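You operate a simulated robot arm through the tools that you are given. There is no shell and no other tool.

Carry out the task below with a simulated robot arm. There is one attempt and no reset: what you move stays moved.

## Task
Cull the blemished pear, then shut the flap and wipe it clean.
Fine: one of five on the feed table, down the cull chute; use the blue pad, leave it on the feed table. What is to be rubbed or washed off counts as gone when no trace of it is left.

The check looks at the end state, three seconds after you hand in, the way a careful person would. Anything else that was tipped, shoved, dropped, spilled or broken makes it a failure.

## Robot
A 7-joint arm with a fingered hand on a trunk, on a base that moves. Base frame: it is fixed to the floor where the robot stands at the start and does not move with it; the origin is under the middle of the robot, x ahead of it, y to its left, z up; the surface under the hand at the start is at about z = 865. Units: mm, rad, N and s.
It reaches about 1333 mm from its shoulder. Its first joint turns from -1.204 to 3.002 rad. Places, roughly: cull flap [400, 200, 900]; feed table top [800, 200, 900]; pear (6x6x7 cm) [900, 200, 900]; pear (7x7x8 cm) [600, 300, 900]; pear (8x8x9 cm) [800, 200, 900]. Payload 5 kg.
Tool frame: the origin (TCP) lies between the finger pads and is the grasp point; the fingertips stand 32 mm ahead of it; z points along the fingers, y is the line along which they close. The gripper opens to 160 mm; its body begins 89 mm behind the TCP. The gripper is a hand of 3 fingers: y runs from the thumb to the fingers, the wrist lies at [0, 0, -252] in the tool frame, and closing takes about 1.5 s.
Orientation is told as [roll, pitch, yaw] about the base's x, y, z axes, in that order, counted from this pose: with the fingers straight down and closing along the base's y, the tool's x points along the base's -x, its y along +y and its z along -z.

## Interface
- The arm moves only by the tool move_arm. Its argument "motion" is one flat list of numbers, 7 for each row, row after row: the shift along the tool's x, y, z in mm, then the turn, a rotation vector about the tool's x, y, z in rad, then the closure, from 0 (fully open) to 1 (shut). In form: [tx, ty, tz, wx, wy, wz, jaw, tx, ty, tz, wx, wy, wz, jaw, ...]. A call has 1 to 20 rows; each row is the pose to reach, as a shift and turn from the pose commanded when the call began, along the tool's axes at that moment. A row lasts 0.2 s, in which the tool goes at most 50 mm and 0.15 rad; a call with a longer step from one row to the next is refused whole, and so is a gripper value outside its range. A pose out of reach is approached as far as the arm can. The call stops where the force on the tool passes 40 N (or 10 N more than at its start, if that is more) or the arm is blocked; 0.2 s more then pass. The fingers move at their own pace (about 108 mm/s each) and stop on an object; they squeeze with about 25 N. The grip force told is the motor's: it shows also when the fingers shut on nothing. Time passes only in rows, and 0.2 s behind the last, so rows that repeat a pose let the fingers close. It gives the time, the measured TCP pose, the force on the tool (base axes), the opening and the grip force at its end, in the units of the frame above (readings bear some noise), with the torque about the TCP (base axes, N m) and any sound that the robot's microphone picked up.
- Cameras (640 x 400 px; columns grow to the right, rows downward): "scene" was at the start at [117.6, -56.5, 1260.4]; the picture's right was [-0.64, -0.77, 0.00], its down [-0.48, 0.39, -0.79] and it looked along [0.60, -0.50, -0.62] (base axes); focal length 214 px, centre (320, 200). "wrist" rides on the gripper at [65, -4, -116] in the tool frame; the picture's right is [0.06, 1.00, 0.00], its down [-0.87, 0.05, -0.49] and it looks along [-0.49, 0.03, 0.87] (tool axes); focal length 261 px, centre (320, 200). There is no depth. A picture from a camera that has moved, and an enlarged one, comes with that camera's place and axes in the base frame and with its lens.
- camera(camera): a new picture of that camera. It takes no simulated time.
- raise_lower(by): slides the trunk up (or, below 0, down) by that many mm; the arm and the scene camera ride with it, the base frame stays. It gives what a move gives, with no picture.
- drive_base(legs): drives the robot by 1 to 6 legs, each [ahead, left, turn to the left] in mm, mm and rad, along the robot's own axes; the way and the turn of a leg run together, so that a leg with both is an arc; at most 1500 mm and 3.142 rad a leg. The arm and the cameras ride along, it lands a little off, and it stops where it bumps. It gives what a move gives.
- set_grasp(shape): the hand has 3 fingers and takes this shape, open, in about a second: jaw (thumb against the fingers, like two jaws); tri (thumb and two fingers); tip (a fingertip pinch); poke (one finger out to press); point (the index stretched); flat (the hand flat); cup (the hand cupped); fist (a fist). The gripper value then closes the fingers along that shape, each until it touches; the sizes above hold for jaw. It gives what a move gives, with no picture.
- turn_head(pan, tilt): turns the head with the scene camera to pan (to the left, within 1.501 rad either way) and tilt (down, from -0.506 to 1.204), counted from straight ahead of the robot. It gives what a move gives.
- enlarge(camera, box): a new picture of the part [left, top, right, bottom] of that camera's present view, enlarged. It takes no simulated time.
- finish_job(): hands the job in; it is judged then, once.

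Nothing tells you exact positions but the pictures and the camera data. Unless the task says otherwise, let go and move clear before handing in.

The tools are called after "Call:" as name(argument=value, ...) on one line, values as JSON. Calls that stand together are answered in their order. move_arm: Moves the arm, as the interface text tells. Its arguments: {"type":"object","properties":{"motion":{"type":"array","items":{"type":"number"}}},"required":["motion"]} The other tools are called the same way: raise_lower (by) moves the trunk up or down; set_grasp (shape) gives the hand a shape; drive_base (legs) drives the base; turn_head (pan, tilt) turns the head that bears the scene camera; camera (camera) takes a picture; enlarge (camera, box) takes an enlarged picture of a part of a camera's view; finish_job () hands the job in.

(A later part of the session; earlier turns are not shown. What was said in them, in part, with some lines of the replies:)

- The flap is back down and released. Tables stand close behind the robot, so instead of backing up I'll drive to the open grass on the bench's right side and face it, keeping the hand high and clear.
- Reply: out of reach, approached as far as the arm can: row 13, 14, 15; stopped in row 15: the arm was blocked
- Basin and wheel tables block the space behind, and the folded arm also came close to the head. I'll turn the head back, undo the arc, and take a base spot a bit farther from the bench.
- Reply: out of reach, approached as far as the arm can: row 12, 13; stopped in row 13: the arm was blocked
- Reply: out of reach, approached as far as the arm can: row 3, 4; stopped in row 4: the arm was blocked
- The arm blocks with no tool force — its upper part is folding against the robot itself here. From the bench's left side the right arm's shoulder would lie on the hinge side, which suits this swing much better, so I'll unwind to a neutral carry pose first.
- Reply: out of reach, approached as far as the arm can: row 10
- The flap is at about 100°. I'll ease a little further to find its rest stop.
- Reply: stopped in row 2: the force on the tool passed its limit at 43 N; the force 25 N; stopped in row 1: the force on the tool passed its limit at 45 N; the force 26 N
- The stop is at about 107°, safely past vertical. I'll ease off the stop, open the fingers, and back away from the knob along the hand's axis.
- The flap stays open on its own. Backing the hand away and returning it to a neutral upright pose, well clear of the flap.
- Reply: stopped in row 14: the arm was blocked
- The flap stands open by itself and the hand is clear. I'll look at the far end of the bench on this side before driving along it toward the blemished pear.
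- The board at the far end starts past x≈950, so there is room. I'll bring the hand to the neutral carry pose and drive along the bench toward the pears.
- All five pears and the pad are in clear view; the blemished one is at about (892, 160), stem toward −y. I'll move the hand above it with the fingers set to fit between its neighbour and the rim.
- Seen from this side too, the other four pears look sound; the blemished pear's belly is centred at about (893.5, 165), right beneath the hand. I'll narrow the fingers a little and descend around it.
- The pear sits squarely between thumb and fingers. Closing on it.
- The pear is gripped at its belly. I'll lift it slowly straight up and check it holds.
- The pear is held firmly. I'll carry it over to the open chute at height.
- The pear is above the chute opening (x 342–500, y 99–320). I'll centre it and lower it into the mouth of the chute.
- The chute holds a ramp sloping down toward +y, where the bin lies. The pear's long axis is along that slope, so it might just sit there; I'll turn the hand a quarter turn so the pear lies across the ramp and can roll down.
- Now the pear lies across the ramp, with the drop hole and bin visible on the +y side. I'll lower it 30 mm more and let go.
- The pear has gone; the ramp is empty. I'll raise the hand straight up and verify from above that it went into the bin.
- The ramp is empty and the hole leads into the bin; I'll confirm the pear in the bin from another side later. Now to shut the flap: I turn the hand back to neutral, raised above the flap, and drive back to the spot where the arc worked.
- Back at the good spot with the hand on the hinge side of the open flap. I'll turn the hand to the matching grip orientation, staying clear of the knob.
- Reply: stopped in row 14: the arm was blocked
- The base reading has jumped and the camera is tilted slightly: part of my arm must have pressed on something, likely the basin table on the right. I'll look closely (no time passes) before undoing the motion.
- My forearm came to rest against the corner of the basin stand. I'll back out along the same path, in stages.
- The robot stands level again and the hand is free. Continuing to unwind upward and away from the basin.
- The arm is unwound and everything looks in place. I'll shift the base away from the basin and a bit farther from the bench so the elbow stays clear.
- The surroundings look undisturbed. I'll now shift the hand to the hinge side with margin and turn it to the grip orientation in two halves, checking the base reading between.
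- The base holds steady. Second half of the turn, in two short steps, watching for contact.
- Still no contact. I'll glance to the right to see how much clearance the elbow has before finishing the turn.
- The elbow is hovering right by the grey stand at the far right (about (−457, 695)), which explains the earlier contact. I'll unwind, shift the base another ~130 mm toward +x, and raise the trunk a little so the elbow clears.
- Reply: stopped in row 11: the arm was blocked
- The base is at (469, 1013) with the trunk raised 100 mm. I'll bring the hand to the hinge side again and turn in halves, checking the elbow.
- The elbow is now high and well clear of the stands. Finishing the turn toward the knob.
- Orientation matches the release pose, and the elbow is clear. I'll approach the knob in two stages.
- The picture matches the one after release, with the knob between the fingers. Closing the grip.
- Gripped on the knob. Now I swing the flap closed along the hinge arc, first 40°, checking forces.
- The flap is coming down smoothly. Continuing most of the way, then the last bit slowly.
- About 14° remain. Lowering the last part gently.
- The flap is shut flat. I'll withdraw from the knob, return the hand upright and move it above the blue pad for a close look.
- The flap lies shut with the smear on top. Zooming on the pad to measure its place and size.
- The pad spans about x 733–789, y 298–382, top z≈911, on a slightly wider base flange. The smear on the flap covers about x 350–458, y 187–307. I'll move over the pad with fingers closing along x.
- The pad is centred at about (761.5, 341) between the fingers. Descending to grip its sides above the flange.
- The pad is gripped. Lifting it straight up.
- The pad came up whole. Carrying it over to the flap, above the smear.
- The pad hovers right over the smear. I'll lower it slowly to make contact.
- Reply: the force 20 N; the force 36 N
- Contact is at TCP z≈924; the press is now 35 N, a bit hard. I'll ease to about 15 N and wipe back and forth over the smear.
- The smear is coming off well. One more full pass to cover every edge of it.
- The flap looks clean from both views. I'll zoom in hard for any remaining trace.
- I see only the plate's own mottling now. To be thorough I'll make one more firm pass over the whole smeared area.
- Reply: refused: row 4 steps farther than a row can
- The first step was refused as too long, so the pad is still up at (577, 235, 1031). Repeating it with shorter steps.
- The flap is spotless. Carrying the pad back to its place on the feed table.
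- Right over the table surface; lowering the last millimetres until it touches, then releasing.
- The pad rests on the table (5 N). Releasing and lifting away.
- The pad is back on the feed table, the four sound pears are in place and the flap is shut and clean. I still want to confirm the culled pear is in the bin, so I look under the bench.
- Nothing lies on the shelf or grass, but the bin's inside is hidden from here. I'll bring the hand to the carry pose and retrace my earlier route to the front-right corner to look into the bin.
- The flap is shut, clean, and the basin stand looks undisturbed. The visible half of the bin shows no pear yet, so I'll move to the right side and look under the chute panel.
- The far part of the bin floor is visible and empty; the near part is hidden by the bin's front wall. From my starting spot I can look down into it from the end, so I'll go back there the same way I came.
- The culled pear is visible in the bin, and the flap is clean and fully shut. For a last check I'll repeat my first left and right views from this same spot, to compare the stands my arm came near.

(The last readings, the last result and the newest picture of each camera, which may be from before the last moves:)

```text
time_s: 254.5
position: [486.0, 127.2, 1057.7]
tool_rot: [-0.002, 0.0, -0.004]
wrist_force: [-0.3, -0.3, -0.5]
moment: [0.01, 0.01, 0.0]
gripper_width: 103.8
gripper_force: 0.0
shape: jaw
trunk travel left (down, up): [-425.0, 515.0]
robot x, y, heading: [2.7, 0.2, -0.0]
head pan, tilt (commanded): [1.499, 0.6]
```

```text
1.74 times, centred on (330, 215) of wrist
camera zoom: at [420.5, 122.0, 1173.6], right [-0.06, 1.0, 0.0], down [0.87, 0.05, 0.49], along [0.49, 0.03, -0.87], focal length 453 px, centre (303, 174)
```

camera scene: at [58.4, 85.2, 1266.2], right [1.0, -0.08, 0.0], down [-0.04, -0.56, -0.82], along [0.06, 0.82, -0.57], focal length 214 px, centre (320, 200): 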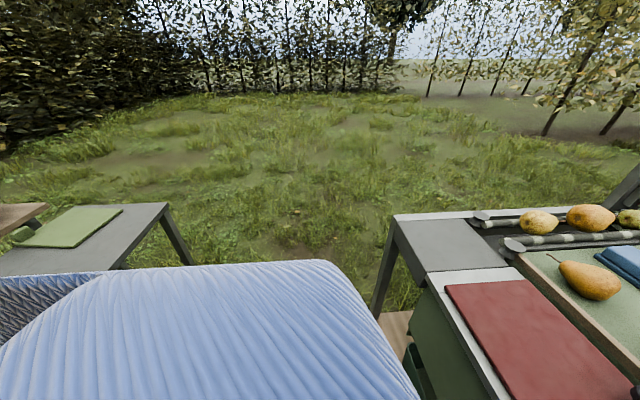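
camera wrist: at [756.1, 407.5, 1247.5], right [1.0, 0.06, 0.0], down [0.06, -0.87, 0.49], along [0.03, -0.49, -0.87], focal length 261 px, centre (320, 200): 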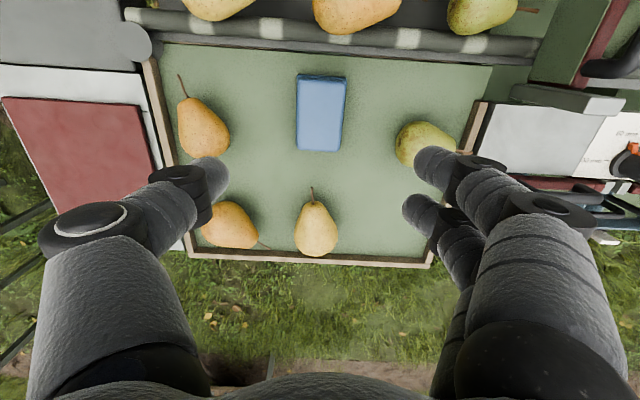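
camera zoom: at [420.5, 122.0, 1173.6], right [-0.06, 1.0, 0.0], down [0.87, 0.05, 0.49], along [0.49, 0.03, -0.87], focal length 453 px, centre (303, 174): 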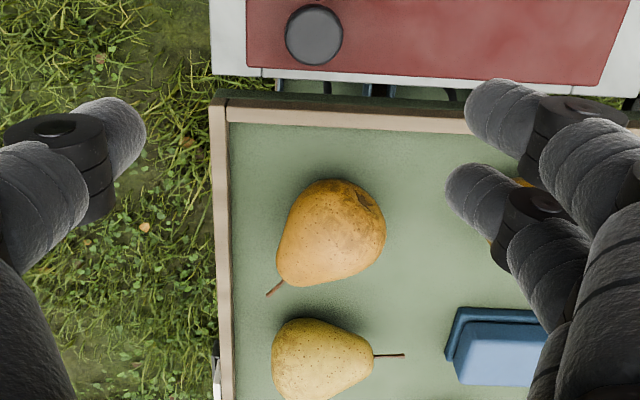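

Comparing with my first picture from this same spot, the green board on the grey stand sits about 50 mm farther left than it did — my elbow must have nudged it. I need to look closely and put it back.

Call:
enlarge(camera="scene", box=[0, 180, 200, 290])

Call:
turn_head(pan=1.5, tilt=0.3)

Call:
camera(camera="scene")

```text
3.20 times, centred on (100, 235) of scene
camera zoom: at [58.4, 85.2, 1266.2], right [1.0, -0.08, 0.0], down [-0.04, -0.56, -0.82], along [0.06, 0.82, -0.57], focal length 686 px, centre (1024, 88)
```

zoom: 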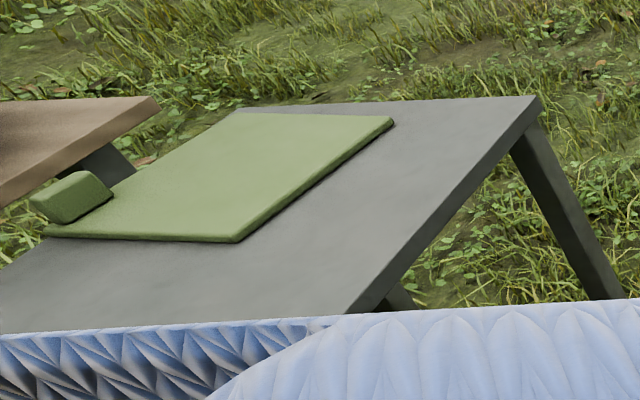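

```text
time_s: 255.3
position: [485.5, 127.8, 1058.8]
tool_rot: [0.0, -0.001, -0.004]
wrist_force: [-1.7, -0.7, 0.5]
moment: [0.03, -0.04, -0.01]
gripper_width: 103.6
gripper_force: 0.1
shape: jaw
trunk travel left (down, up): [-425.0, 515.0]
robot x, y, heading: [2.3, -1.2, -0.003]
head pan, tilt (commanded): [1.499, 0.3]
```

```text
taken
camera scene: at [58.7, 90.2, 1293.6], right [1.0, -0.07, 0.0], down [-0.02, -0.3, -0.96], along [0.07, 0.95, -0.3], focal length 214 px, centre (320, 200)
```

scene: 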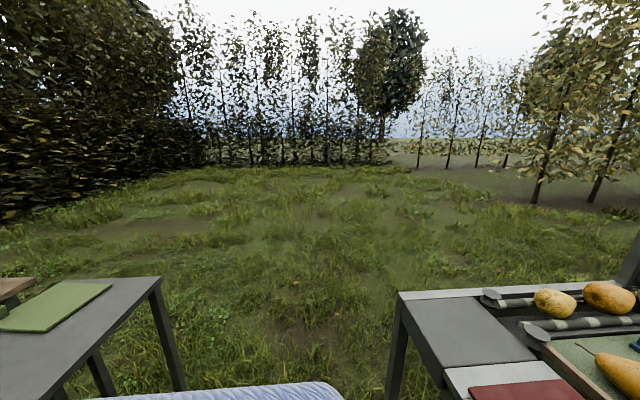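

The green board with its small block has clearly been pushed toward −x by several centimetres, so I must restore it. I'll raise the trunk for clearance, drive to the open area left of the bench and turn to face that stand.

Call:
raise_lower(by=100)

Call:
turn_head(pan=0.0, tilt=0.7)

Call:
drive_base(legs=[[-45, 0, 0], [0, 880, 0], [85, 0, 0]])

Call:
drive_base(legs=[[0, 0, 1.571]])

Call:
turn_head(pan=1.2, tilt=0.6)

Call:
camera(camera="scene")

```text
time_s: 256.6
position: [485.4, 126.6, 1157.1]
tool_rot: [-0.002, -0.002, -0.004]
wrist_force: [-0.1, -0.4, -0.3]
moment: [0.0, -0.01, 0.01]
gripper_width: 103.6
gripper_force: 0.1
shape: jaw
trunk travel left (down, up): [-525.0, 415.0]
robot x, y, heading: [1.6, -1.4, -0.004]
head pan, tilt (commanded): [1.499, 0.3]
```

```text
time_s: 258.2
position: [485.7, 126.7, 1158.1]
tool_rot: [-0.002, 0.001, -0.005]
wrist_force: [0.4, -0.2, 0.5]
moment: [-0.01, 0.01, -0.01]
gripper_width: 103.7
gripper_force: 0.0
shape: jaw
trunk travel left (down, up): [-525.0, 415.0]
robot x, y, heading: [-2.0, -3.0, -0.001]
head pan, tilt (commanded): [0.0, 0.7]
```

```text
time_s: 264.1
position: [529.3, 1009.0, 1157.2]
tool_rot: [0.003, 0.001, 0.0]
wrist_force: [0.0, 0.4, -0.5]
moment: [-0.03, 0.04, -0.03]
gripper_width: 103.3
gripper_force: 0.1
shape: jaw
trunk travel left (down, up): [-525.0, 415.0]
robot x, y, heading: [40.6, 882.4, 0.002]
head pan, tilt (commanded): [0.0, 0.7]
```

```text
time_s: 266.1
position: [409.5, 1215.3, 1158.9]
tool_rot: [-0.009, 0.002, 0.491]
wrist_force: [-2.2, -24.9, -2.3]
moment: [0.83, -0.12, 0.61]
gripper_width: 98.2
gripper_force: 0.1
shape: jaw
trunk travel left (down, up): [-525.0, 415.0]
robot x, y, heading: [47.0, 882.3, 0.494]
head pan, tilt (commanded): [0.0, 0.7]
stopped in leg 1: the force on the tool passed its limit at 57 N (the readings are from after the stop); the commanded pose is now the measured one
```

```text
time_s: 267.5
position: [411.1, 1216.4, 1158.4]
tool_rot: [-0.007, -0.001, 0.491]
wrist_force: [-4.4, -33.2, -2.6]
moment: [1.14, -0.25, 0.9]
gripper_width: 96.2
gripper_force: 0.1
shape: jaw
trunk travel left (down, up): [-525.0, 415.0]
robot x, y, heading: [44.5, 879.6, 0.489]
head pan, tilt (commanded): [1.201, 0.6]
```

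```text
taken
camera scene: at [77.4, 986.5, 1366.5], right [0.99, 0.12, 0.0], down [0.07, -0.56, -0.83], along [-0.1, 0.82, -0.56], focal length 214 px, centre (320, 200)
```

scene: 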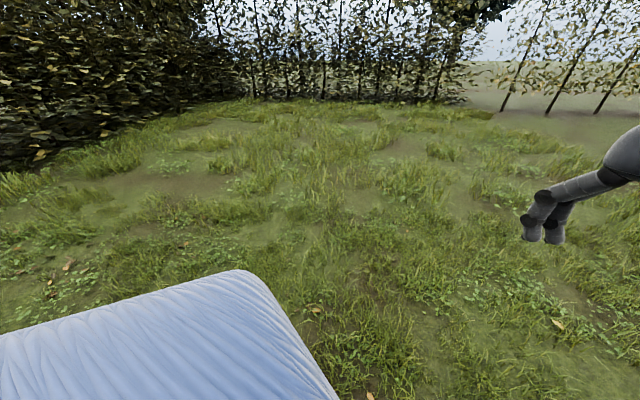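

The hand met an unseen barrier on the left at y≈1270 (force −33 N in y), with nothing visible there; turning that way was a mistake. I'll turn back clockwise, which sweeps the hand over free space instead.

Call:
drive_base(legs=[[0, 0, -0.49]])

Call:
turn_head(pan=1.4, tilt=0.1)

Call:
camera(camera="scene")

```text
time_s: 269.3
position: [527.5, 1003.7, 1157.8]
tool_rot: [-0.007, 0.004, -0.005]
wrist_force: [0.1, 0.8, 0.2]
moment: [0.01, -0.04, 0.0]
gripper_width: 104.0
gripper_force: 0.0
shape: jaw
trunk travel left (down, up): [-525.0, 415.0]
robot x, y, heading: [44.9, 877.7, -0.002]
head pan, tilt (commanded): [1.201, 0.6]
```

```text
time_s: 270.2
position: [527.5, 1003.6, 1157.8]
tool_rot: [-0.008, 0.0, -0.005]
wrist_force: [-0.1, 0.9, 0.0]
moment: [0.01, -0.03, 0.01]
gripper_width: 103.7
gripper_force: 0.0
shape: jaw
trunk travel left (down, up): [-525.0, 415.0]
robot x, y, heading: [45.2, 883.4, -0.004]
head pan, tilt (commanded): [1.4, 0.099]
```

```text
taken
camera scene: at [110.5, 968.7, 1412.3], right [0.98, -0.17, 0.0], down [-0.02, -0.1, -0.99], along [0.17, 0.98, -0.1], focal length 214 px, centre (320, 200)
```

scene: 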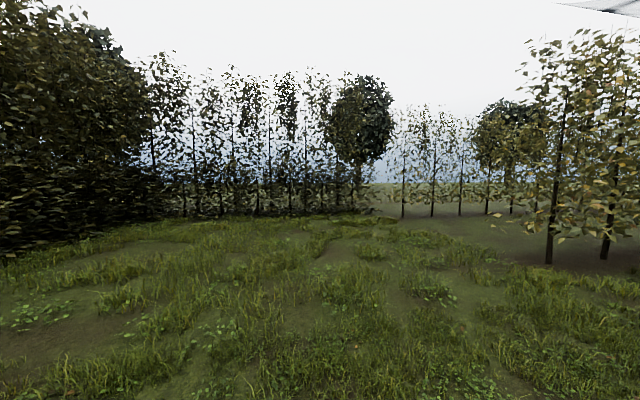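

Nothing is visible there, so it must be a boundary. I'll turn clockwise to face the grey stand diagonally.

Call:
turn_head(pan=0.0, tilt=0.6)

Call:
drive_base(legs=[[0, 0, -2.2]])

Call:
turn_head(pan=-0.5, tilt=0.7)

Call:
camera(camera="scene")

```text
time_s: 271.8
position: [527.1, 1003.0, 1157.7]
tool_rot: [-0.009, 0.002, -0.005]
wrist_force: [0.0, -0.6, 0.4]
moment: [0.02, 0.0, -0.01]
gripper_width: 103.7
gripper_force: 0.1
shape: jaw
trunk travel left (down, up): [-525.0, 415.0]
robot x, y, heading: [43.6, 879.0, -0.004]
head pan, tilt (commanded): [0.0, 0.6]
```

```text
time_s: 277.4
position: [-131.8, 411.4, 1156.6]
tool_rot: [-0.008, 0.0, -2.182]
wrist_force: [0.3, -1.3, 0.6]
moment: [-0.02, -0.03, 0.0]
gripper_width: 104.0
gripper_force: 0.0
shape: jaw
trunk travel left (down, up): [-525.0, 415.0]
robot x, y, heading: [45.0, 878.3, -2.18]
head pan, tilt (commanded): [0.0, 0.6]
```

```text
time_s: 278.3
position: [-131.7, 411.7, 1157.2]
tool_rot: [-0.007, 0.002, -2.184]
wrist_force: [-0.5, 0.5, 0.3]
moment: [0.01, 0.0, 0.0]
gripper_width: 104.0
gripper_force: 0.1
shape: jaw
trunk travel left (down, up): [-525.0, 415.0]
robot x, y, heading: [44.9, 879.8, -2.184]
head pan, tilt (commanded): [-0.499, 0.7]
```

```text
taken
camera scene: at [-60.8, 799.3, 1357.6], right [-0.45, 0.89, 0.0], down [0.58, 0.29, -0.76], along [-0.68, -0.34, -0.64], focal length 214 px, centre (320, 200)
```

scene: 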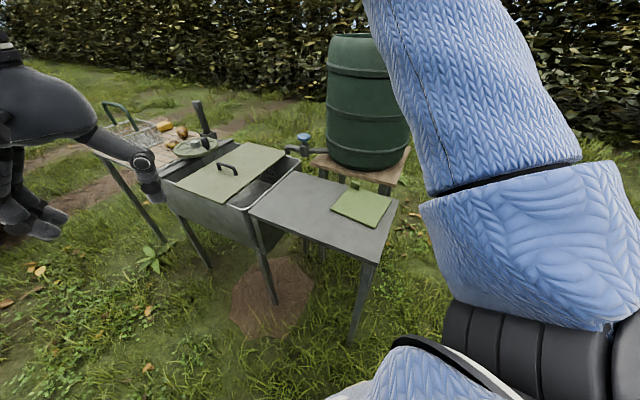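

I now face the basin and the grey stand with the green board. Zooming in to measure the board and its block.

Call:
enlarge(camera="scene", box=[240, 160, 420, 280])

Call:
enlarge(camera="scene", box=[150, 90, 420, 270])

```text
3.33 times, centred on (330, 220) of scene
camera zoom: at [-60.8, 799.3, 1357.6], right [-0.45, 0.89, 0.0], down [0.58, 0.29, -0.76], along [-0.68, -0.34, -0.64], focal length 715 px, centre (287, 133)
```

zoom: 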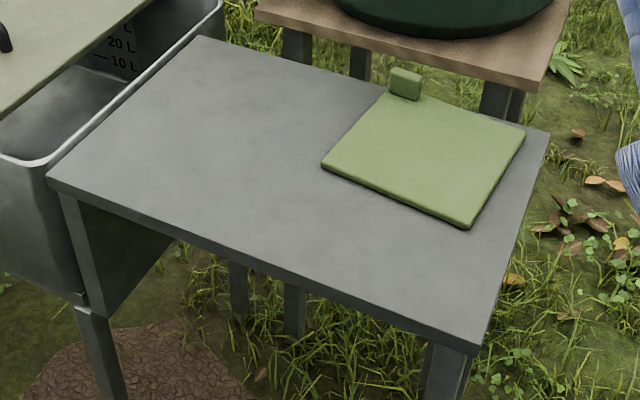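

```text
2.22 times, centred on (285, 180) of scene
camera zoom: at [-60.8, 799.3, 1357.6], right [-0.45, 0.89, 0.0], down [0.58, 0.29, -0.76], along [-0.68, -0.34, -0.64], focal length 477 px, centre (398, 244)
```

zoom: 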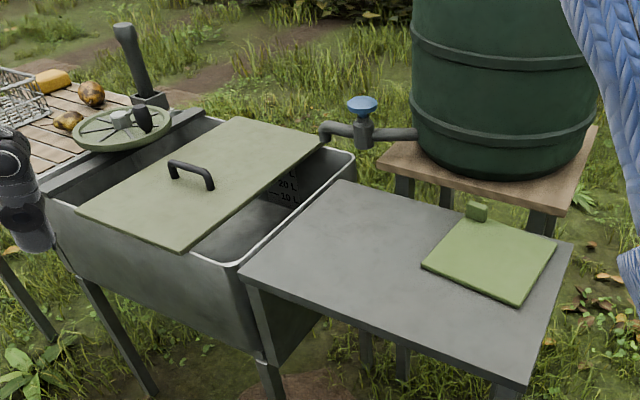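

The board now lies at the stand's far edge: its centre is near (−680, 666) and turned ~7° clockwise. From my first pictures it was at about (−612, 657), squared with the stand. I'll bring the hand above it for a closer look.

Call:
move_arm(motion=[-7.7, -42.5, 0, 0, 0, 0, 0.6, -15.4, -85, 0, 0, 0, 0, 0.6, -23.1, -127.4, 0, 0, 0, 0, 0.6, -30.8, -170, 0, 0, 0, 0, 0.6, -38.5, -212.4, 5, 0, 0, 0, 0.6, -46.2, -254.8, 10, 0, 0, 0, 0.6, -54, -297.3, 20, 0, 0, 0, 0.6, -61.7, -339.8, 30, 0, 0, 0, 0.6, -69.4, -382.2, 40, 0, 0, 0, 0.6, -77, -424.7, 50, 0, 0, 0, 0.6, -84.8, -467, 60, 0, 0, 0, 0.6, -92.5, -509.7, 70, 0, 0, 0, 0.6, -100.2, -552, 85, 0, 0, 0, 0.6, -107.9, -594.6, 100, 0, 0, 0, 0.6])

Call:
camera(camera="wrist")

Call:
camera(camera="scene")

```text
time_s: 281.3
position: [-681.6, 665.3, 1060.3]
tool_rot: [-0.006, 0.003, -2.184]
wrist_force: [-0.4, 0.4, -0.7]
moment: [-0.04, -0.03, 0.02]
gripper_width: 64.4
gripper_force: 0.0
shape: jaw
trunk travel left (down, up): [-525.0, 415.0]
robot x, y, heading: [46.9, 876.8, -2.186]
head pan, tilt (commanded): [-0.499, 0.7]
```

```text
taken
camera wrist: at [-646.9, 719.7, 1176.7], right [0.85, -0.52, -0.01], down [-0.45, -0.74, 0.49], along [-0.26, -0.41, -0.87], focal length 261 px, centre (320, 200)
```

wrist: 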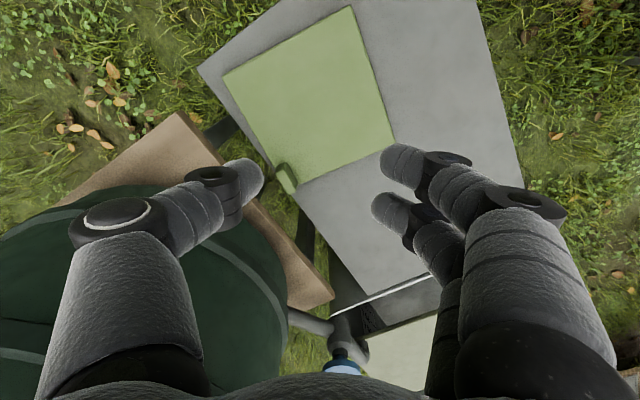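

```text
taken
camera scene: at [-61.8, 800.1, 1357.5], right [-0.45, 0.9, 0.0], down [0.58, 0.29, -0.76], along [-0.68, -0.34, -0.64], focal length 214 px, centre (320, 200)
```

scene: 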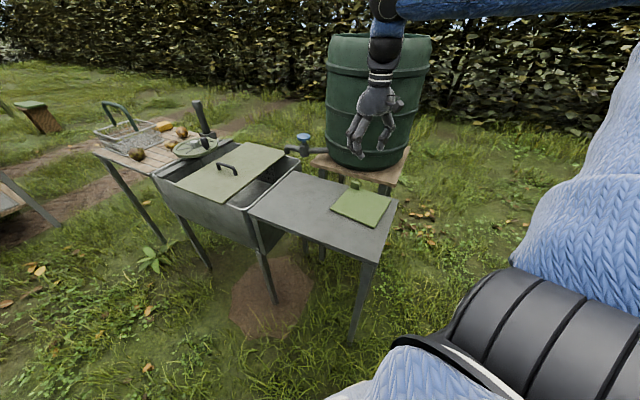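

Call:
enlarge(camera="wrist", box=[190, 0, 430, 220])

Call:
enlarge(camera="wrist", box=[240, 140, 340, 210])

```text
1.82 times, centred on (310, 110) of wrist
camera zoom: at [-646.9, 719.7, 1176.7], right [0.85, -0.52, -0.01], down [-0.45, -0.74, 0.49], along [-0.26, -0.41, -0.87], focal length 474 px, centre (338, 364)
```

zoom: 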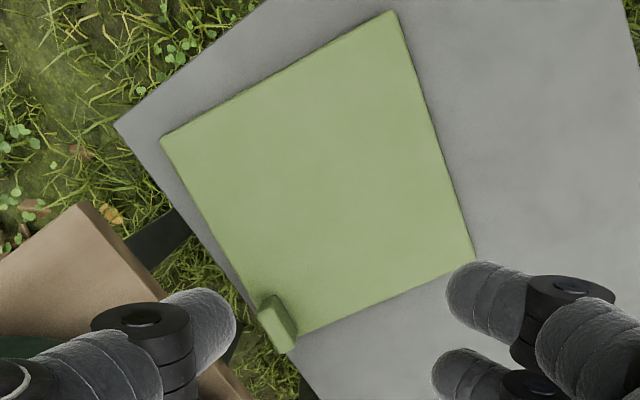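

```text
5.71 times, centred on (290, 175) of wrist
camera zoom: at [-646.9, 719.7, 1176.7], right [0.85, -0.52, -0.01], down [-0.45, -0.74, 0.49], along [-0.26, -0.41, -0.87], focal length 1489 px, centre (491, 343)
```

zoom: 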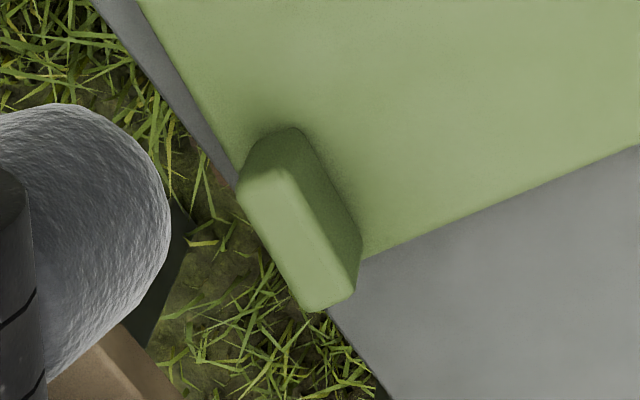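

The board is one piece with a small upright tab on its −x edge. I'll press on its middle with three fingertips and slide it gently back; first lowering to touch.

Call:
move_arm(motion=[0, 0, 45, 0, 0, 0, 0.6, 0, 0, 90, 0, 0, 0, 0.6, 0, 0, 130, 0, 0, 0, 0.6, 0, 0, 160, 0, 0, 0, 0.6, 0, 0, 180, 0, 0, 0, 0.6, 0, 0, 190, 0, 0, 0, 0.6])

Call:
camera(camera="scene")

Call:
enlarge(camera="scene", box=[300, 130, 420, 240])

```text
time_s: 282.7
position: [-682.2, 666.5, 872.1]
tool_rot: [-0.009, 0.003, -2.184]
wrist_force: [0.0, 0.1, 1.2]
moment: [-0.02, -0.02, -0.03]
gripper_width: 64.3
gripper_force: 0.0
shape: jaw
trunk travel left (down, up): [-525.0, 415.0]
robot x, y, heading: [43.1, 880.1, -2.175]
head pan, tilt (commanded): [-0.499, 0.7]
```

```text
taken
camera scene: at [-61.0, 799.5, 1357.6], right [-0.45, 0.9, 0.0], down [0.58, 0.29, -0.76], along [-0.68, -0.34, -0.64], focal length 214 px, centre (320, 200)
```

scene: 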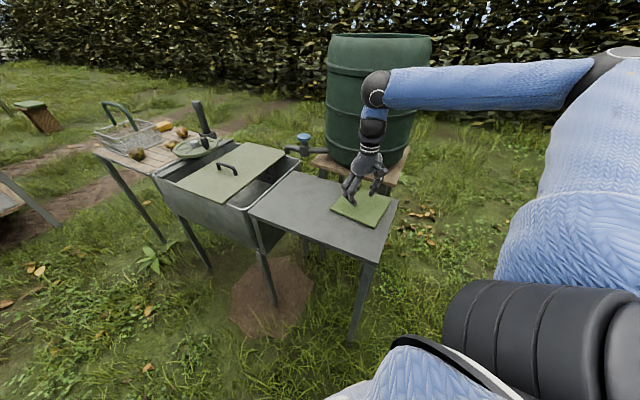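

```text
3.64 times, centred on (360, 185) of scene
camera zoom: at [-61.0, 799.5, 1357.6], right [-0.45, 0.9, 0.0], down [0.58, 0.29, -0.76], along [-0.68, -0.34, -0.64], focal length 780 px, centre (174, 254)
```

zoom: 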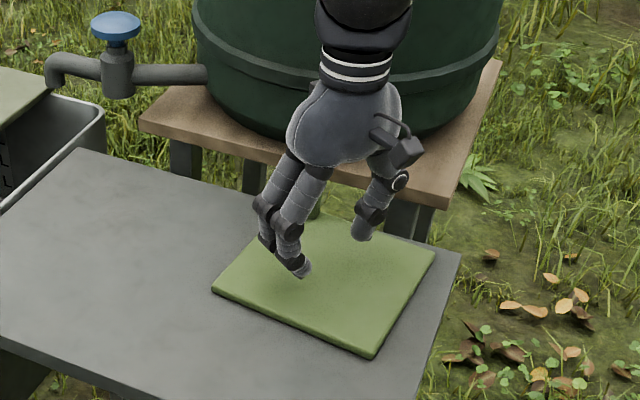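

Call:
move_arm(motion=[0, 0, 6, 0, 0, 0, 0.6, 0, 0, 11, 0, 0, 0, 0.6, 0, 0, 15, 0, 0, 0, 0.6, 0, 0, 18, 0, 0, 0, 0.6])

Call:
move_arm(motion=[0, 0, 2, 0, 0, 0, 0.6, 0, 0, 4, 0, 0, 0, 0.6])

```text
time_s: 283.7
position: [-681.4, 666.0, 853.6]
tool_rot: [-0.007, 0.001, -2.183]
wrist_force: [-0.3, -0.4, 0.0]
moment: [-0.03, 0.0, -0.01]
gripper_width: 64.3
gripper_force: 0.1
shape: jaw
trunk travel left (down, up): [-525.0, 415.0]
robot x, y, heading: [44.3, 880.5, -2.182]
head pan, tilt (commanded): [-0.499, 0.7]
```

```text
time_s: 284.3
position: [-681.5, 665.7, 849.8]
tool_rot: [-0.007, 0.002, -2.185]
wrist_force: [0.2, 0.2, 0.0]
moment: [-0.03, 0.01, 0.01]
gripper_width: 64.3
gripper_force: 0.0
shape: jaw
trunk travel left (down, up): [-525.0, 415.0]
robot x, y, heading: [40.5, 882.8, -2.181]
head pan, tilt (commanded): [-0.499, 0.7]
```

Call:
move_arm(motion=[0, 0, 2, 0, 0, 0, 0.6, 0, 0, 4, 0, 0, 0, 0.6])

Call:
enlarge(camera="scene", box=[320, 160, 410, 235])

```text
time_s: 284.9
position: [-681.3, 667.4, 845.8]
tool_rot: [-0.007, 0.0, -2.183]
wrist_force: [0.0, 0.2, 1.3]
moment: [-0.04, -0.08, -0.03]
gripper_width: 64.2
gripper_force: 0.0
shape: jaw
trunk travel left (down, up): [-525.0, 415.0]
robot x, y, heading: [47.3, 879.6, -2.18]
head pan, tilt (commanded): [-0.499, 0.7]
```

```text
5.33 times, centred on (365, 198) of scene
camera zoom: at [-60.9, 799.6, 1357.6], right [-0.45, 0.9, 0.0], down [0.58, 0.29, -0.76], along [-0.68, -0.34, -0.64], focal length 1144 px, centre (80, 213)
```

zoom: 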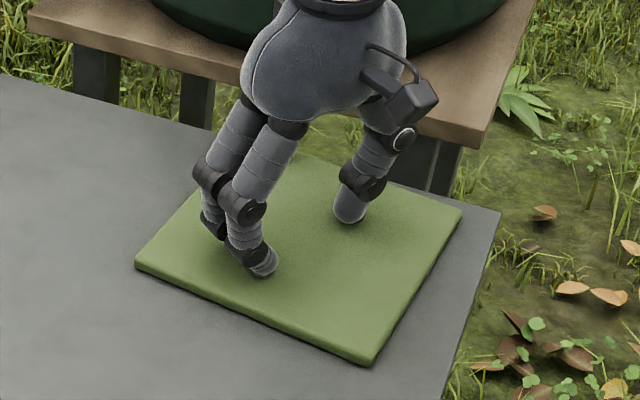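

Just touching. Pressing to roughly 15 N.

Call:
move_arm(motion=[0, 0, 1, 0, 0, 0, 0.6, 0, 0, 2, 0, 0, 0, 0.6])

```text
time_s: 285.5
position: [-680.2, 667.3, 844.1]
tool_rot: [-0.005, -0.001, -2.183]
wrist_force: [1.5, 0.7, 13.5]
moment: [-0.33, -0.5, 0.09]
gripper_width: 64.6
gripper_force: 0.1
shape: jaw
trunk travel left (down, up): [-525.0, 415.0]
robot x, y, heading: [47.7, 881.2, -2.184]
head pan, tilt (commanded): [-0.499, 0.7]
```

13 N. Dragging a first 30 mm toward +x to see whether the board follows.

Call:
move_arm(motion=[5.8, 8.2, 0.5, 0, 0, 0, 0.6, 11.5, 16.4, 0.5, 0, 0, 0, 0.6, 17.3, 24.5, 0.5, 0, 0, 0, 0.6])

Call:
enlarge(camera="scene", box=[320, 160, 410, 235])

```text
time_s: 286.3
position: [-650.7, 668.7, 844.6]
tool_rot: [-0.01, 0.003, -2.185]
wrist_force: [-6.1, -0.8, 15.1]
moment: [-0.28, -0.19, -0.13]
gripper_width: 60.1
gripper_force: 0.1
shape: jaw
trunk travel left (down, up): [-525.0, 415.0]
robot x, y, heading: [40.8, 880.3, -2.175]
head pan, tilt (commanded): [-0.499, 0.7]
```

```text
5.33 times, centred on (365, 198) of scene
camera zoom: at [-60.5, 799.9, 1357.7], right [-0.45, 0.9, 0.0], down [0.58, 0.29, -0.77], along [-0.68, -0.34, -0.64], focal length 1144 px, centre (80, 213)
```

zoom: 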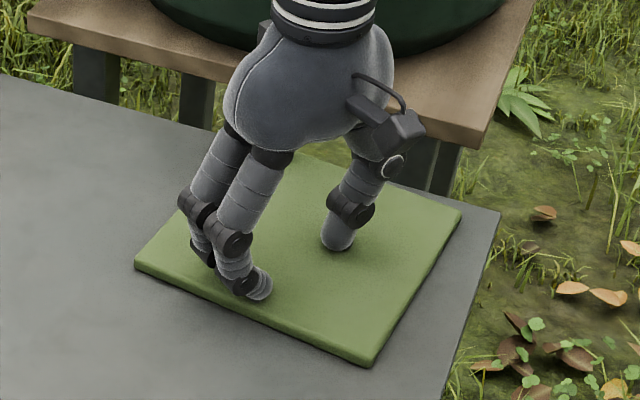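

The fingertips slid and the board stayed put, so dragging won't do. I'll lift off and instead grip the board's upright tab at its −x edge to pull it back.

Call:
move_arm(motion=[0, 0, -20, 0, 0, 0, 0.6, 0, 0, -60, 0, 0, 0, 0.6, -28, -16, -75, 0, 0, -0.124, 0.6, -56, -32, -75, 0, 0, -0.247, 0.6, -84, -48, -75, 0, 0, -0.37, 0.6, -112.4, -64, -75, 0, 0, -0.494, 0.6])

Call:
camera(camera="wrist")

Call:
enlarge(camera="scene", box=[300, 130, 420, 240])

```text
time_s: 287.7
position: [-767.2, 610.7, 919.0]
tool_rot: [-0.005, 0.007, -1.688]
wrist_force: [4.1, 0.1, -1.6]
moment: [-0.04, 0.06, -0.01]
gripper_width: 61.7
gripper_force: 0.1
shape: jaw
trunk travel left (down, up): [-525.0, 415.0]
robot x, y, heading: [42.0, 878.9, -2.178]
head pan, tilt (commanded): [-0.499, 0.7]
```

```text
taken
camera wrist: at [-762.8, 674.5, 1034.7], right [1.0, -0.05, -0.01], down [-0.04, -0.87, 0.49], along [-0.03, -0.48, -0.87], focal length 261 px, centre (320, 200)
```

wrist: 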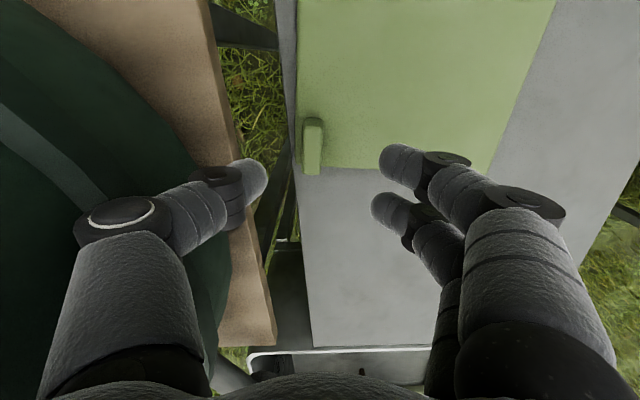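

```text
3.64 times, centred on (360, 185) of scene
camera zoom: at [-60.5, 799.3, 1357.5], right [-0.45, 0.9, 0.0], down [0.58, 0.29, -0.76], along [-0.68, -0.34, -0.64], focal length 780 px, centre (174, 254)
```

zoom: 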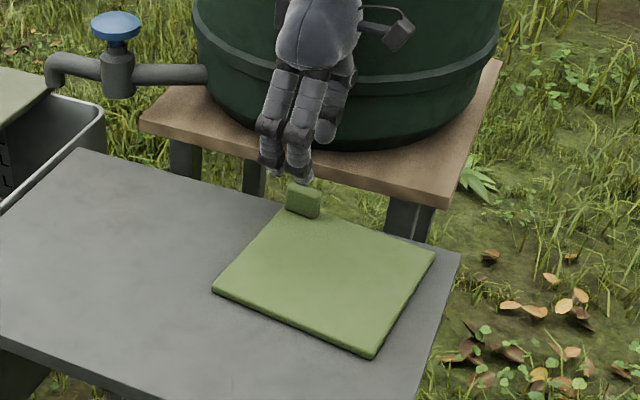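

The thumb side is close to the barrel (a slight 4 N in x and a reduced opening). I'll narrow the fingers at once and recheck.

Call:
move_arm(motion=[0, 6, 0, 0, 0, 0, 0.7, 0, 6, 0, 0, 0, 0, 0.78, 0, 4, 0, 0, 0, 0, 0.78])

Call:
camera(camera="wrist")

```text
time_s: 288.5
position: [-763.3, 610.3, 919.2]
tool_rot: [-0.005, 0.006, -1.689]
wrist_force: [0.3, 0.1, 0.2]
moment: [-0.01, 0.01, 0.0]
gripper_width: 35.7
gripper_force: 0.1
shape: jaw
trunk travel left (down, up): [-525.0, 415.0]
robot x, y, heading: [43.6, 877.3, -2.179]
head pan, tilt (commanded): [-0.499, 0.7]
```

```text
taken
camera wrist: at [-759.4, 674.2, 1034.6], right [1.0, -0.06, -0.01], down [-0.05, -0.87, 0.49], along [-0.03, -0.49, -0.87], focal length 261 px, centre (320, 200)
```

wrist: 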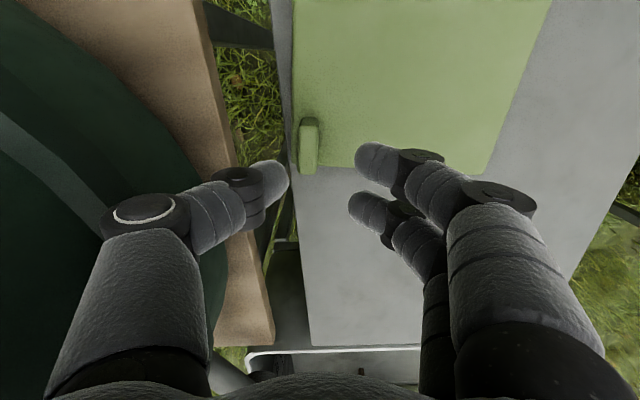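

Call:
enlarge(camera="wrist", box=[260, 100, 380, 200])

```text
4.00 times, centred on (320, 150) of wrist
camera zoom: at [-759.4, 674.2, 1034.6], right [1.0, -0.06, -0.01], down [-0.05, -0.87, 0.49], along [-0.03, -0.49, -0.87], focal length 1043 px, centre (320, 400)
```

zoom: 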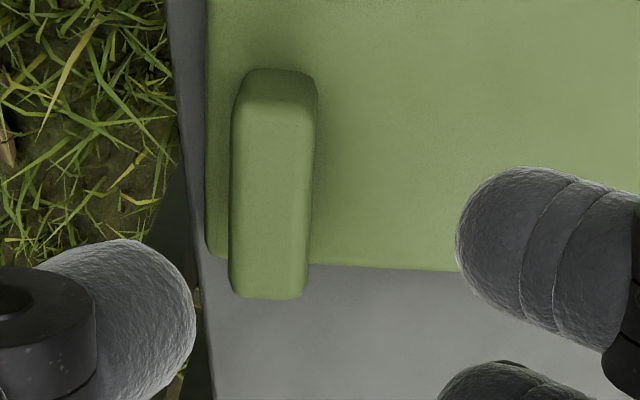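

Now it is clear: the tab is a small block fixed on the board, about 15 mm thick, centred at (−773, 611). I'll align over it, lower the fingertips to either side just above the board, and grip it.

Call:
move_arm(motion=[0, -9.5, 10, 0, 0, 0, 0.81, 0, -9.5, 30, 0, 0, 0, 0.81, 0, -9.5, 45, 0, 0, 0, 0.81])

Call:
camera(camera="wrist")

Call:
enlarge(camera="wrist", box=[260, 100, 380, 220])

```text
time_s: 289.3
position: [-773.7, 611.6, 872.7]
tool_rot: [-0.004, 0.005, -1.69]
wrist_force: [-0.3, -0.4, 0.2]
moment: [-0.02, 0.01, -0.02]
gripper_width: 30.8
gripper_force: 0.0
shape: jaw
trunk travel left (down, up): [-525.0, 415.0]
robot x, y, heading: [40.3, 880.7, -2.186]
head pan, tilt (commanded): [-0.499, 0.7]
```

```text
taken
camera wrist: at [-769.8, 675.8, 988.9], right [1.0, -0.06, -0.01], down [-0.05, -0.87, 0.49], along [-0.03, -0.49, -0.87], focal length 261 px, centre (320, 200)
```

wrist: 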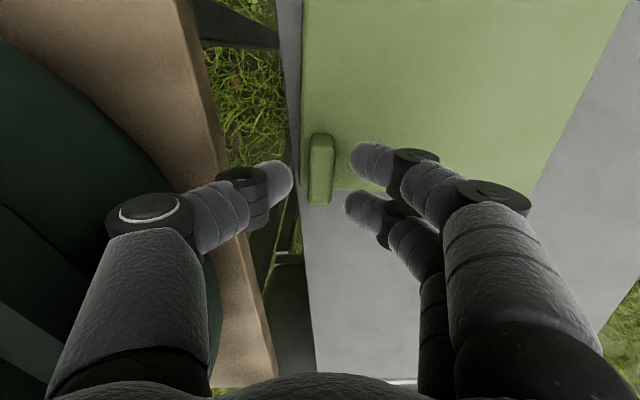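

```text
3.33 times, centred on (320, 160) of wrist
camera zoom: at [-769.8, 675.8, 988.9], right [1.0, -0.06, -0.01], down [-0.05, -0.87, 0.49], along [-0.03, -0.49, -0.87], focal length 869 px, centre (320, 333)
```

zoom: 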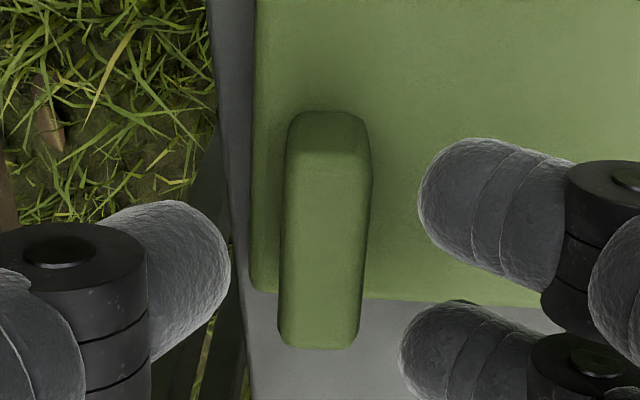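

Well centred. Lowering the last 20 mm and closing on the block.

Call:
move_arm(motion=[0, 0, 8, 0, 0, 0, 0.81, 0, 0, 15, 0, 0, 0, 0.81, 0, 0, 20, 0, 0, 0, 0.81, 0, 0, 20, 0, 0, 0, 0.9, 0, 0, 20, 0, 0, 0, 1, 0, 0, 20, 0, 0, 0, 1, 0, 0, 20, 0, 0, 0, 1])

Call:
enlarge(camera="wrist", box=[230, 90, 410, 260])

```text
time_s: 290.9
position: [-773.5, 612.9, 853.8]
tool_rot: [-0.006, 0.005, -1.69]
wrist_force: [-0.3, -0.4, -1.1]
moment: [-0.03, -0.03, 0.02]
gripper_width: 10.6
gripper_force: 24.9
shape: jaw
trunk travel left (down, up): [-525.0, 415.0]
robot x, y, heading: [44.6, 879.7, -2.18]
head pan, tilt (commanded): [-0.499, 0.7]
```

```text
2.35 times, centred on (320, 175) of wrist
camera zoom: at [-769.4, 676.2, 969.3], right [1.0, -0.06, -0.01], down [-0.05, -0.87, 0.49], along [-0.03, -0.49, -0.87], focal length 613 px, centre (320, 259)
```

zoom: 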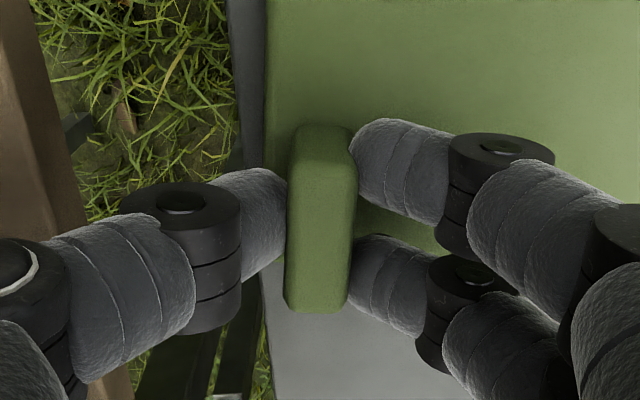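

The block is held. I'll slide the board 35 mm toward +x with half the turn, then look.

Call:
move_arm(motion=[1, 8.7, -0.5, 0, 0, -0.012, 1, 2.1, 17.4, -0.5, 0, 0, -0.024, 1, 3.1, 26.1, -0.5, 0, 0, -0.036, 1, 4.2, 34.8, -0.5, 0, 0, -0.048, 1])

Call:
camera(camera="scene")

Call:
enlarge(camera="scene", box=[240, 160, 420, 280])

```text
time_s: 291.9
position: [-737.1, 613.0, 854.7]
tool_rot: [-0.006, 0.005, -1.643]
wrist_force: [-0.9, 0.3, -0.7]
moment: [-0.01, -0.01, 0.01]
gripper_width: 11.0
gripper_force: 25.1
shape: jaw
trunk travel left (down, up): [-525.0, 415.0]
robot x, y, heading: [44.8, 877.4, -2.181]
head pan, tilt (commanded): [-0.499, 0.7]
```

```text
taken
camera scene: at [-61.0, 799.5, 1357.5], right [-0.45, 0.9, 0.0], down [0.58, 0.29, -0.76], along [-0.68, -0.34, -0.64], focal length 214 px, centre (320, 200)
```

scene: 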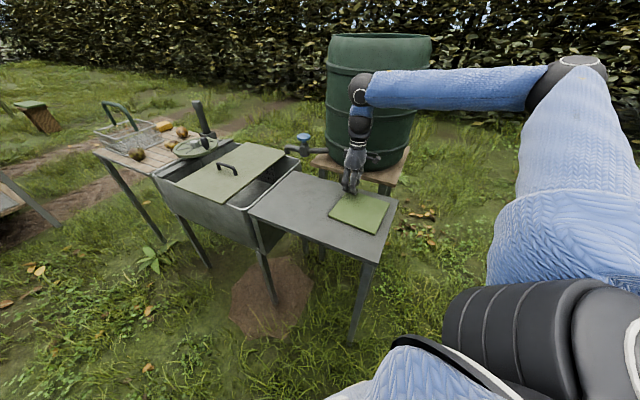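

```text
3.33 times, centred on (330, 220) of scene
camera zoom: at [-61.0, 799.5, 1357.5], right [-0.45, 0.9, 0.0], down [0.58, 0.29, -0.76], along [-0.68, -0.34, -0.64], focal length 715 px, centre (287, 133)
```

zoom: 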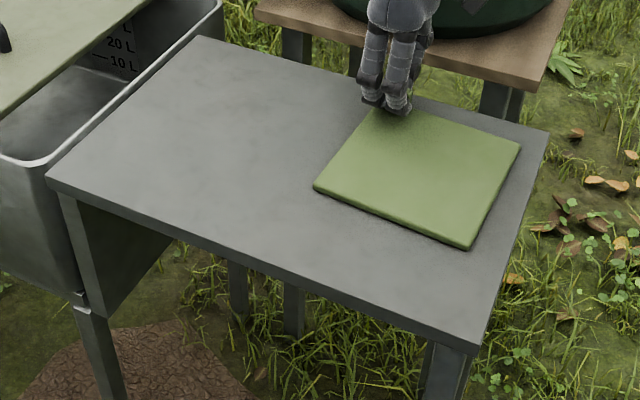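

The board follows cleanly with almost no force. Continuing the second half.

Call:
move_arm(motion=[0.6, 8.7, 0, 0, 0, -0.012, 1, 1.2, 17.4, 0, 0, 0, -0.024, 1, 1.8, 26.1, 0, 0, 0, -0.036, 1, 2.4, 33, 0, 0, 0, -0.048, 1])

Call:
enlarge(camera="scene", box=[240, 160, 420, 280])

```text
time_s: 292.9
position: [-706.1, 613.0, 853.3]
tool_rot: [-0.005, 0.006, -1.593]
wrist_force: [0.7, -0.2, 0.4]
moment: [0.0, 0.0, 0.01]
gripper_width: 10.9
gripper_force: 25.3
shape: jaw
trunk travel left (down, up): [-525.0, 415.0]
robot x, y, heading: [41.9, 883.2, -2.179]
head pan, tilt (commanded): [-0.499, 0.7]
```

```text
3.33 times, centred on (330, 220) of scene
camera zoom: at [-61.0, 799.5, 1357.5], right [-0.45, 0.9, 0.0], down [0.58, 0.29, -0.76], along [-0.68, -0.34, -0.64], focal length 715 px, centre (287, 133)
```

zoom: 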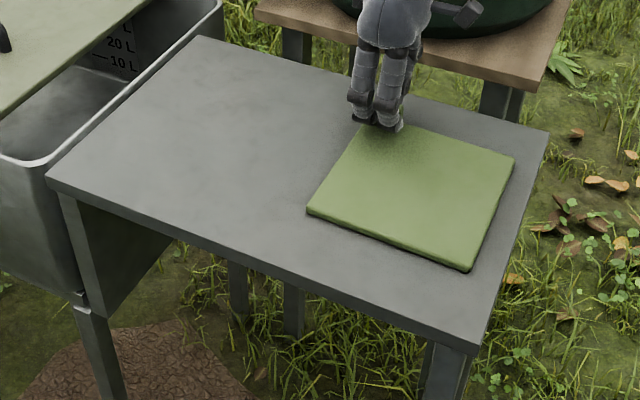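

The board is now square with the stand, moved about +61 mm in x. I'll release the block and lift straight up, then compare from my original viewpoint.

Call:
move_arm(motion=[0, 0, 0, 0, 0, 0, 0.9, 0, 0, 0, 0, 0, 0, 0.8, 0, 0, 0, 0, 0, 0, 0.78, 0, 0, 0, 0, 0, 0, 0.78, 0, 0, -15, 0, 0, 0, 0.78, 0, 0, -50, 0, 0, 0, 0.78, 0, 0, -95, 0, 0, 0, 0.78, 0, 0, -140, 0, 0, 0, 0.78, 0, 0, -185, 0, 0, 0, 0.78, 0, 0, -230, 0, 0, 0, 0.78, 0, 0, -275, 0, 0, 0, 0.78])

Call:
enlarge(camera="scene", box=[240, 160, 420, 280])

```text
time_s: 295.3
position: [-702.5, 611.3, 1130.0]
tool_rot: [-0.004, 0.005, -1.592]
wrist_force: [-0.1, 0.2, 0.1]
moment: [-0.04, 0.03, 0.02]
gripper_width: 34.7
gripper_force: 0.0
shape: jaw
trunk travel left (down, up): [-525.0, 415.0]
robot x, y, heading: [43.8, 881.5, -2.182]
head pan, tilt (commanded): [-0.499, 0.7]
```

```text
3.33 times, centred on (330, 220) of scene
camera zoom: at [-59.4, 799.5, 1357.6], right [-0.45, 0.9, 0.0], down [0.58, 0.29, -0.77], along [-0.69, -0.34, -0.64], focal length 715 px, centre (287, 133)
```

zoom: 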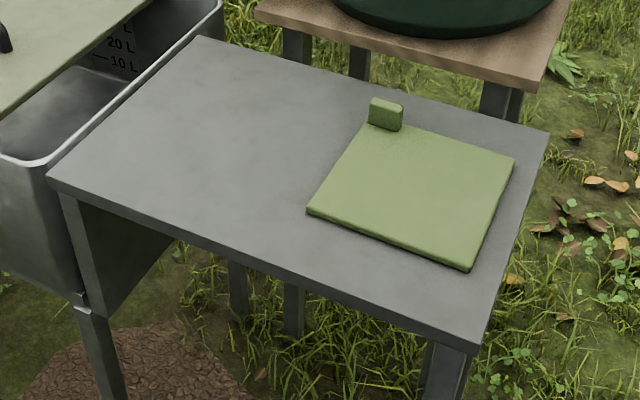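

The board is free and square. Now I'll return the hand to the carry pose and drive back to my starting spot to compare with the very first picture from there.

Call:
move_arm(motion=[-13.3, 41.3, -2, 0, 0, 0.042, 0.6, -26.6, 82.6, -4, 0, 0, 0.084, 0.4, -40, 124, -6, 0, 0, 0.126, 0.35, -53, 165, -8, 0, 0, 0.169, 0.35, -66.4, 206.4, -10, 0, 0, 0.211, 0.35, -79.7, 247.7, -12, 0, 0, 0.253, 0.35, -93, 289, -14, 0, 0, 0.295, 0.35, -106.3, 330.3, -16, 0, 0, 0.337, 0.35, -119.6, 371.6, -18, 0, 0, 0.379, 0.35, -132.9, 412.9, -20, 0, 0, 0.421, 0.35, -146.1, 454.1, -22, 0, 0, 0.464, 0.35, -159.4, 495.4, -24, 0, 0, 0.506, 0.35, -172.7, 536.7, -26, 0, 0, 0.548, 0.35, -186, 578, -27, 0, 0, 0.59, 0.35])

Call:
drive_base(legs=[[0, 0, 2.182]])

Call:
drive_base(legs=[[-88, 0, 0], [0, -882, 0], [44, 0, 0]])

Call:
raise_lower(by=-100)

Call:
turn_head(pan=1.5, tilt=0.6)

Call:
camera(camera="scene")

```text
time_s: 298.3
position: [-128.5, 408.7, 1150.5]
tool_rot: [-0.009, 0.002, -2.186]
wrist_force: [0.1, -0.4, 0.3]
moment: [0.04, 0.05, -0.01]
gripper_width: 103.5
gripper_force: 0.1
shape: jaw
trunk travel left (down, up): [-525.0, 415.0]
robot x, y, heading: [42.4, 883.1, -2.185]
head pan, tilt (commanded): [-0.499, 0.7]
```

```text
time_s: 303.9
position: [526.2, 1008.5, 1150.9]
tool_rot: [-0.008, 0.001, 0.003]
wrist_force: [0.3, 0.3, 0.1]
moment: [-0.02, -0.01, 0.02]
gripper_width: 103.6
gripper_force: 0.0
shape: jaw
trunk travel left (down, up): [-525.0, 415.0]
robot x, y, heading: [43.6, 884.6, 0.012]
head pan, tilt (commanded): [-0.499, 0.7]
```

```text
time_s: 309.7
position: [488.6, 122.4, 1148.9]
tool_rot: [-0.009, 0.006, -0.011]
wrist_force: [0.0, -0.4, -0.7]
moment: [0.0, 0.07, -0.01]
gripper_width: 103.8
gripper_force: 0.0
shape: jaw
trunk travel left (down, up): [-525.0, 415.0]
robot x, y, heading: [1.2, -1.1, -0.004]
head pan, tilt (commanded): [-0.499, 0.7]
```

```text
time_s: 311.1
position: [485.8, 124.0, 1051.5]
tool_rot: [-0.01, 0.001, -0.008]
wrist_force: [0.2, 0.6, 0.3]
moment: [0.03, 0.0, 0.02]
gripper_width: 103.5
gripper_force: 0.1
shape: jaw
trunk travel left (down, up): [-425.0, 515.0]
robot x, y, heading: [1.1, -3.9, -0.003]
head pan, tilt (commanded): [-0.499, 0.7]
```

```text
time_s: 313.0
position: [487.5, 124.5, 1050.0]
tool_rot: [-0.009, 0.001, -0.007]
wrist_force: [-0.4, 0.5, -0.1]
moment: [0.0, 0.01, 0.0]
gripper_width: 103.7
gripper_force: 0.1
shape: jaw
trunk travel left (down, up): [-425.0, 515.0]
robot x, y, heading: [1.2, -3.1, 0.001]
head pan, tilt (commanded): [1.499, 0.6]
```

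```text
taken
camera scene: at [59.6, 85.8, 1266.2], right [1.0, -0.08, 0.0], down [-0.04, -0.56, -0.83], along [0.06, 0.82, -0.56], focal length 214 px, centre (320, 200)
```

scene: 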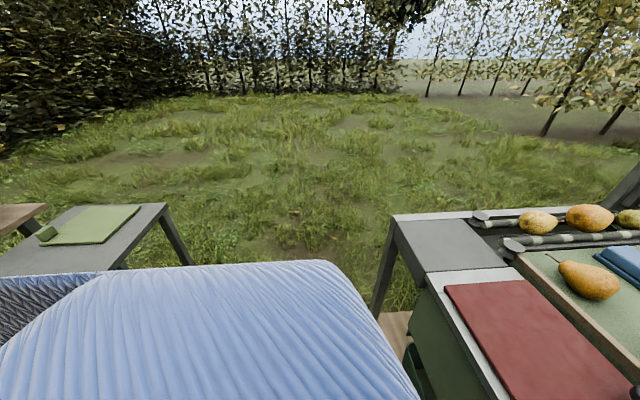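

From the same spot the board and its block now sit within a pixel or two of where they were in my first picture. I'll also repeat the other early viewpoint to check the basin lid, wheel and the rest of that stand.

Call:
drive_base(legs=[[-52, -417, 0], [0, 0, 0.802]])

Call:
turn_head(pan=1.5, tilt=0.75)

Call:
camera(camera="scene")

```text
time_s: 317.7
position: [191.8, 14.9, 1050.5]
tool_rot: [-0.009, 0.002, 0.798]
wrist_force: [-0.2, 0.8, 0.3]
moment: [0.01, -0.01, 0.01]
gripper_width: 103.6
gripper_force: 0.1
shape: jaw
trunk travel left (down, up): [-425.0, 515.0]
robot x, y, heading: [-56.4, -421.9, 0.801]
head pan, tilt (commanded): [1.499, 0.6]
```

```text
time_s: 318.4
position: [193.1, 15.7, 1050.7]
tool_rot: [-0.008, 0.001, 0.799]
wrist_force: [0.0, -0.4, 0.5]
moment: [0.01, -0.02, 0.01]
gripper_width: 103.8
gripper_force: 0.1
shape: jaw
trunk travel left (down, up): [-425.0, 515.0]
robot x, y, heading: [-49.0, -420.7, 0.801]
head pan, tilt (commanded): [1.499, 0.75]
```

```text
taken
camera scene: at [-72.3, -323.9, 1253.4], right [0.74, 0.67, 0.0], down [0.45, -0.51, -0.73], along [-0.49, 0.55, -0.68], focal length 214 px, centre (320, 200)
```

scene: 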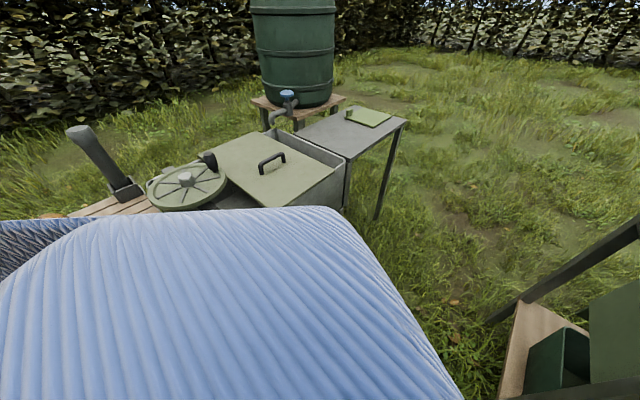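

This view matches the early one as well: board, lid, wheel, tap and barrel are all where they were. One final look at the bench.

Call:
turn_head(pan=0.2, tilt=0.7)

Call:
camera(camera="scene")

Call:
enlarge(camera="scene", box=[255, 90, 475, 230])

```text
time_s: 319.9
position: [193.2, 14.9, 1050.6]
tool_rot: [-0.009, 0.002, 0.798]
wrist_force: [-0.4, -0.2, -0.3]
moment: [-0.01, 0.0, 0.0]
gripper_width: 103.6
gripper_force: 0.0
shape: jaw
trunk travel left (down, up): [-425.0, 515.0]
robot x, y, heading: [-53.7, -421.9, 0.8]
head pan, tilt (commanded): [0.201, 0.7]
```

```text
taken
camera scene: at [28.7, -314.1, 1257.5], right [0.84, -0.54, 0.0], down [-0.35, -0.54, -0.76], along [0.41, 0.64, -0.64], focal length 214 px, centre (320, 200)
```

scene: 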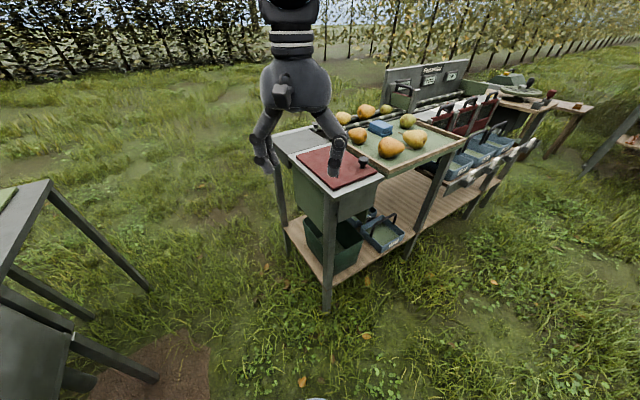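

```text
2.86 times, centred on (365, 160) of scene
camera zoom: at [28.7, -314.1, 1257.5], right [0.84, -0.54, 0.0], down [-0.35, -0.54, -0.76], along [0.41, 0.64, -0.64], focal length 613 px, centre (191, 314)
```

zoom: 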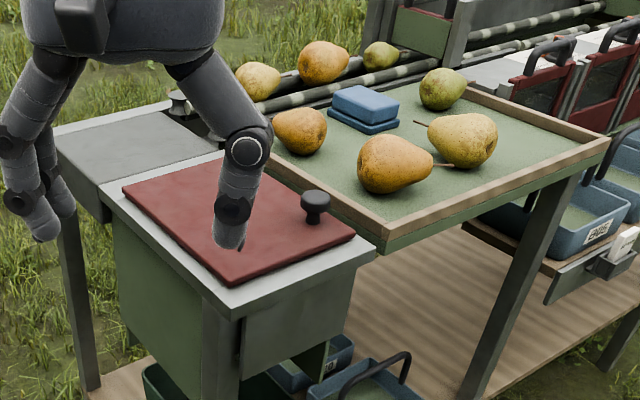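

The blemished pear is in the cull bin and the flap is shut and clean. The blue pad is back on the feed table, the four sound pears and the conveyor fruit are where they were, and the hand is empty and clear. I also put back the green board my elbow had nudged. Handing in.

Call:
finish_job()

```text
The job is handed in.
```

The job is done and handed in, with one slip on the way: my elbow shoved something on a neighbouring stand, and I put it back.

- **Cull:** I picked the small orange pear with the grey, mouldy-looking blotches. It went down the cull chute, and I later saw it in the bin below.
- **Flap:** It is shut flat and wiped clean. Close-up pictures after the last pass showed no trace of the smear.
- **Pad and other fruit:** The blue pad is back in its place on the feed table. The four sound pears and the three on the conveyor are where they were.

**What went wrong:**
- **Green board:** While I was getting into position to shut the flap, my elbow pushed the green board on the grey stand about 6 cm. I slid it back and checked it against my earlier pictures from the same spots. It matches to within a pixel or two, so it may still be a few millimetres off.
- **Minor contacts:** My forearm came to rest against the basin or grey stand hard enough to push the robot's own base aside, and my thumb brushed the barrel lightly. My hand also pressed on an unseen barrier on the left side of the area. None of these left any change I could see in the final pictures.
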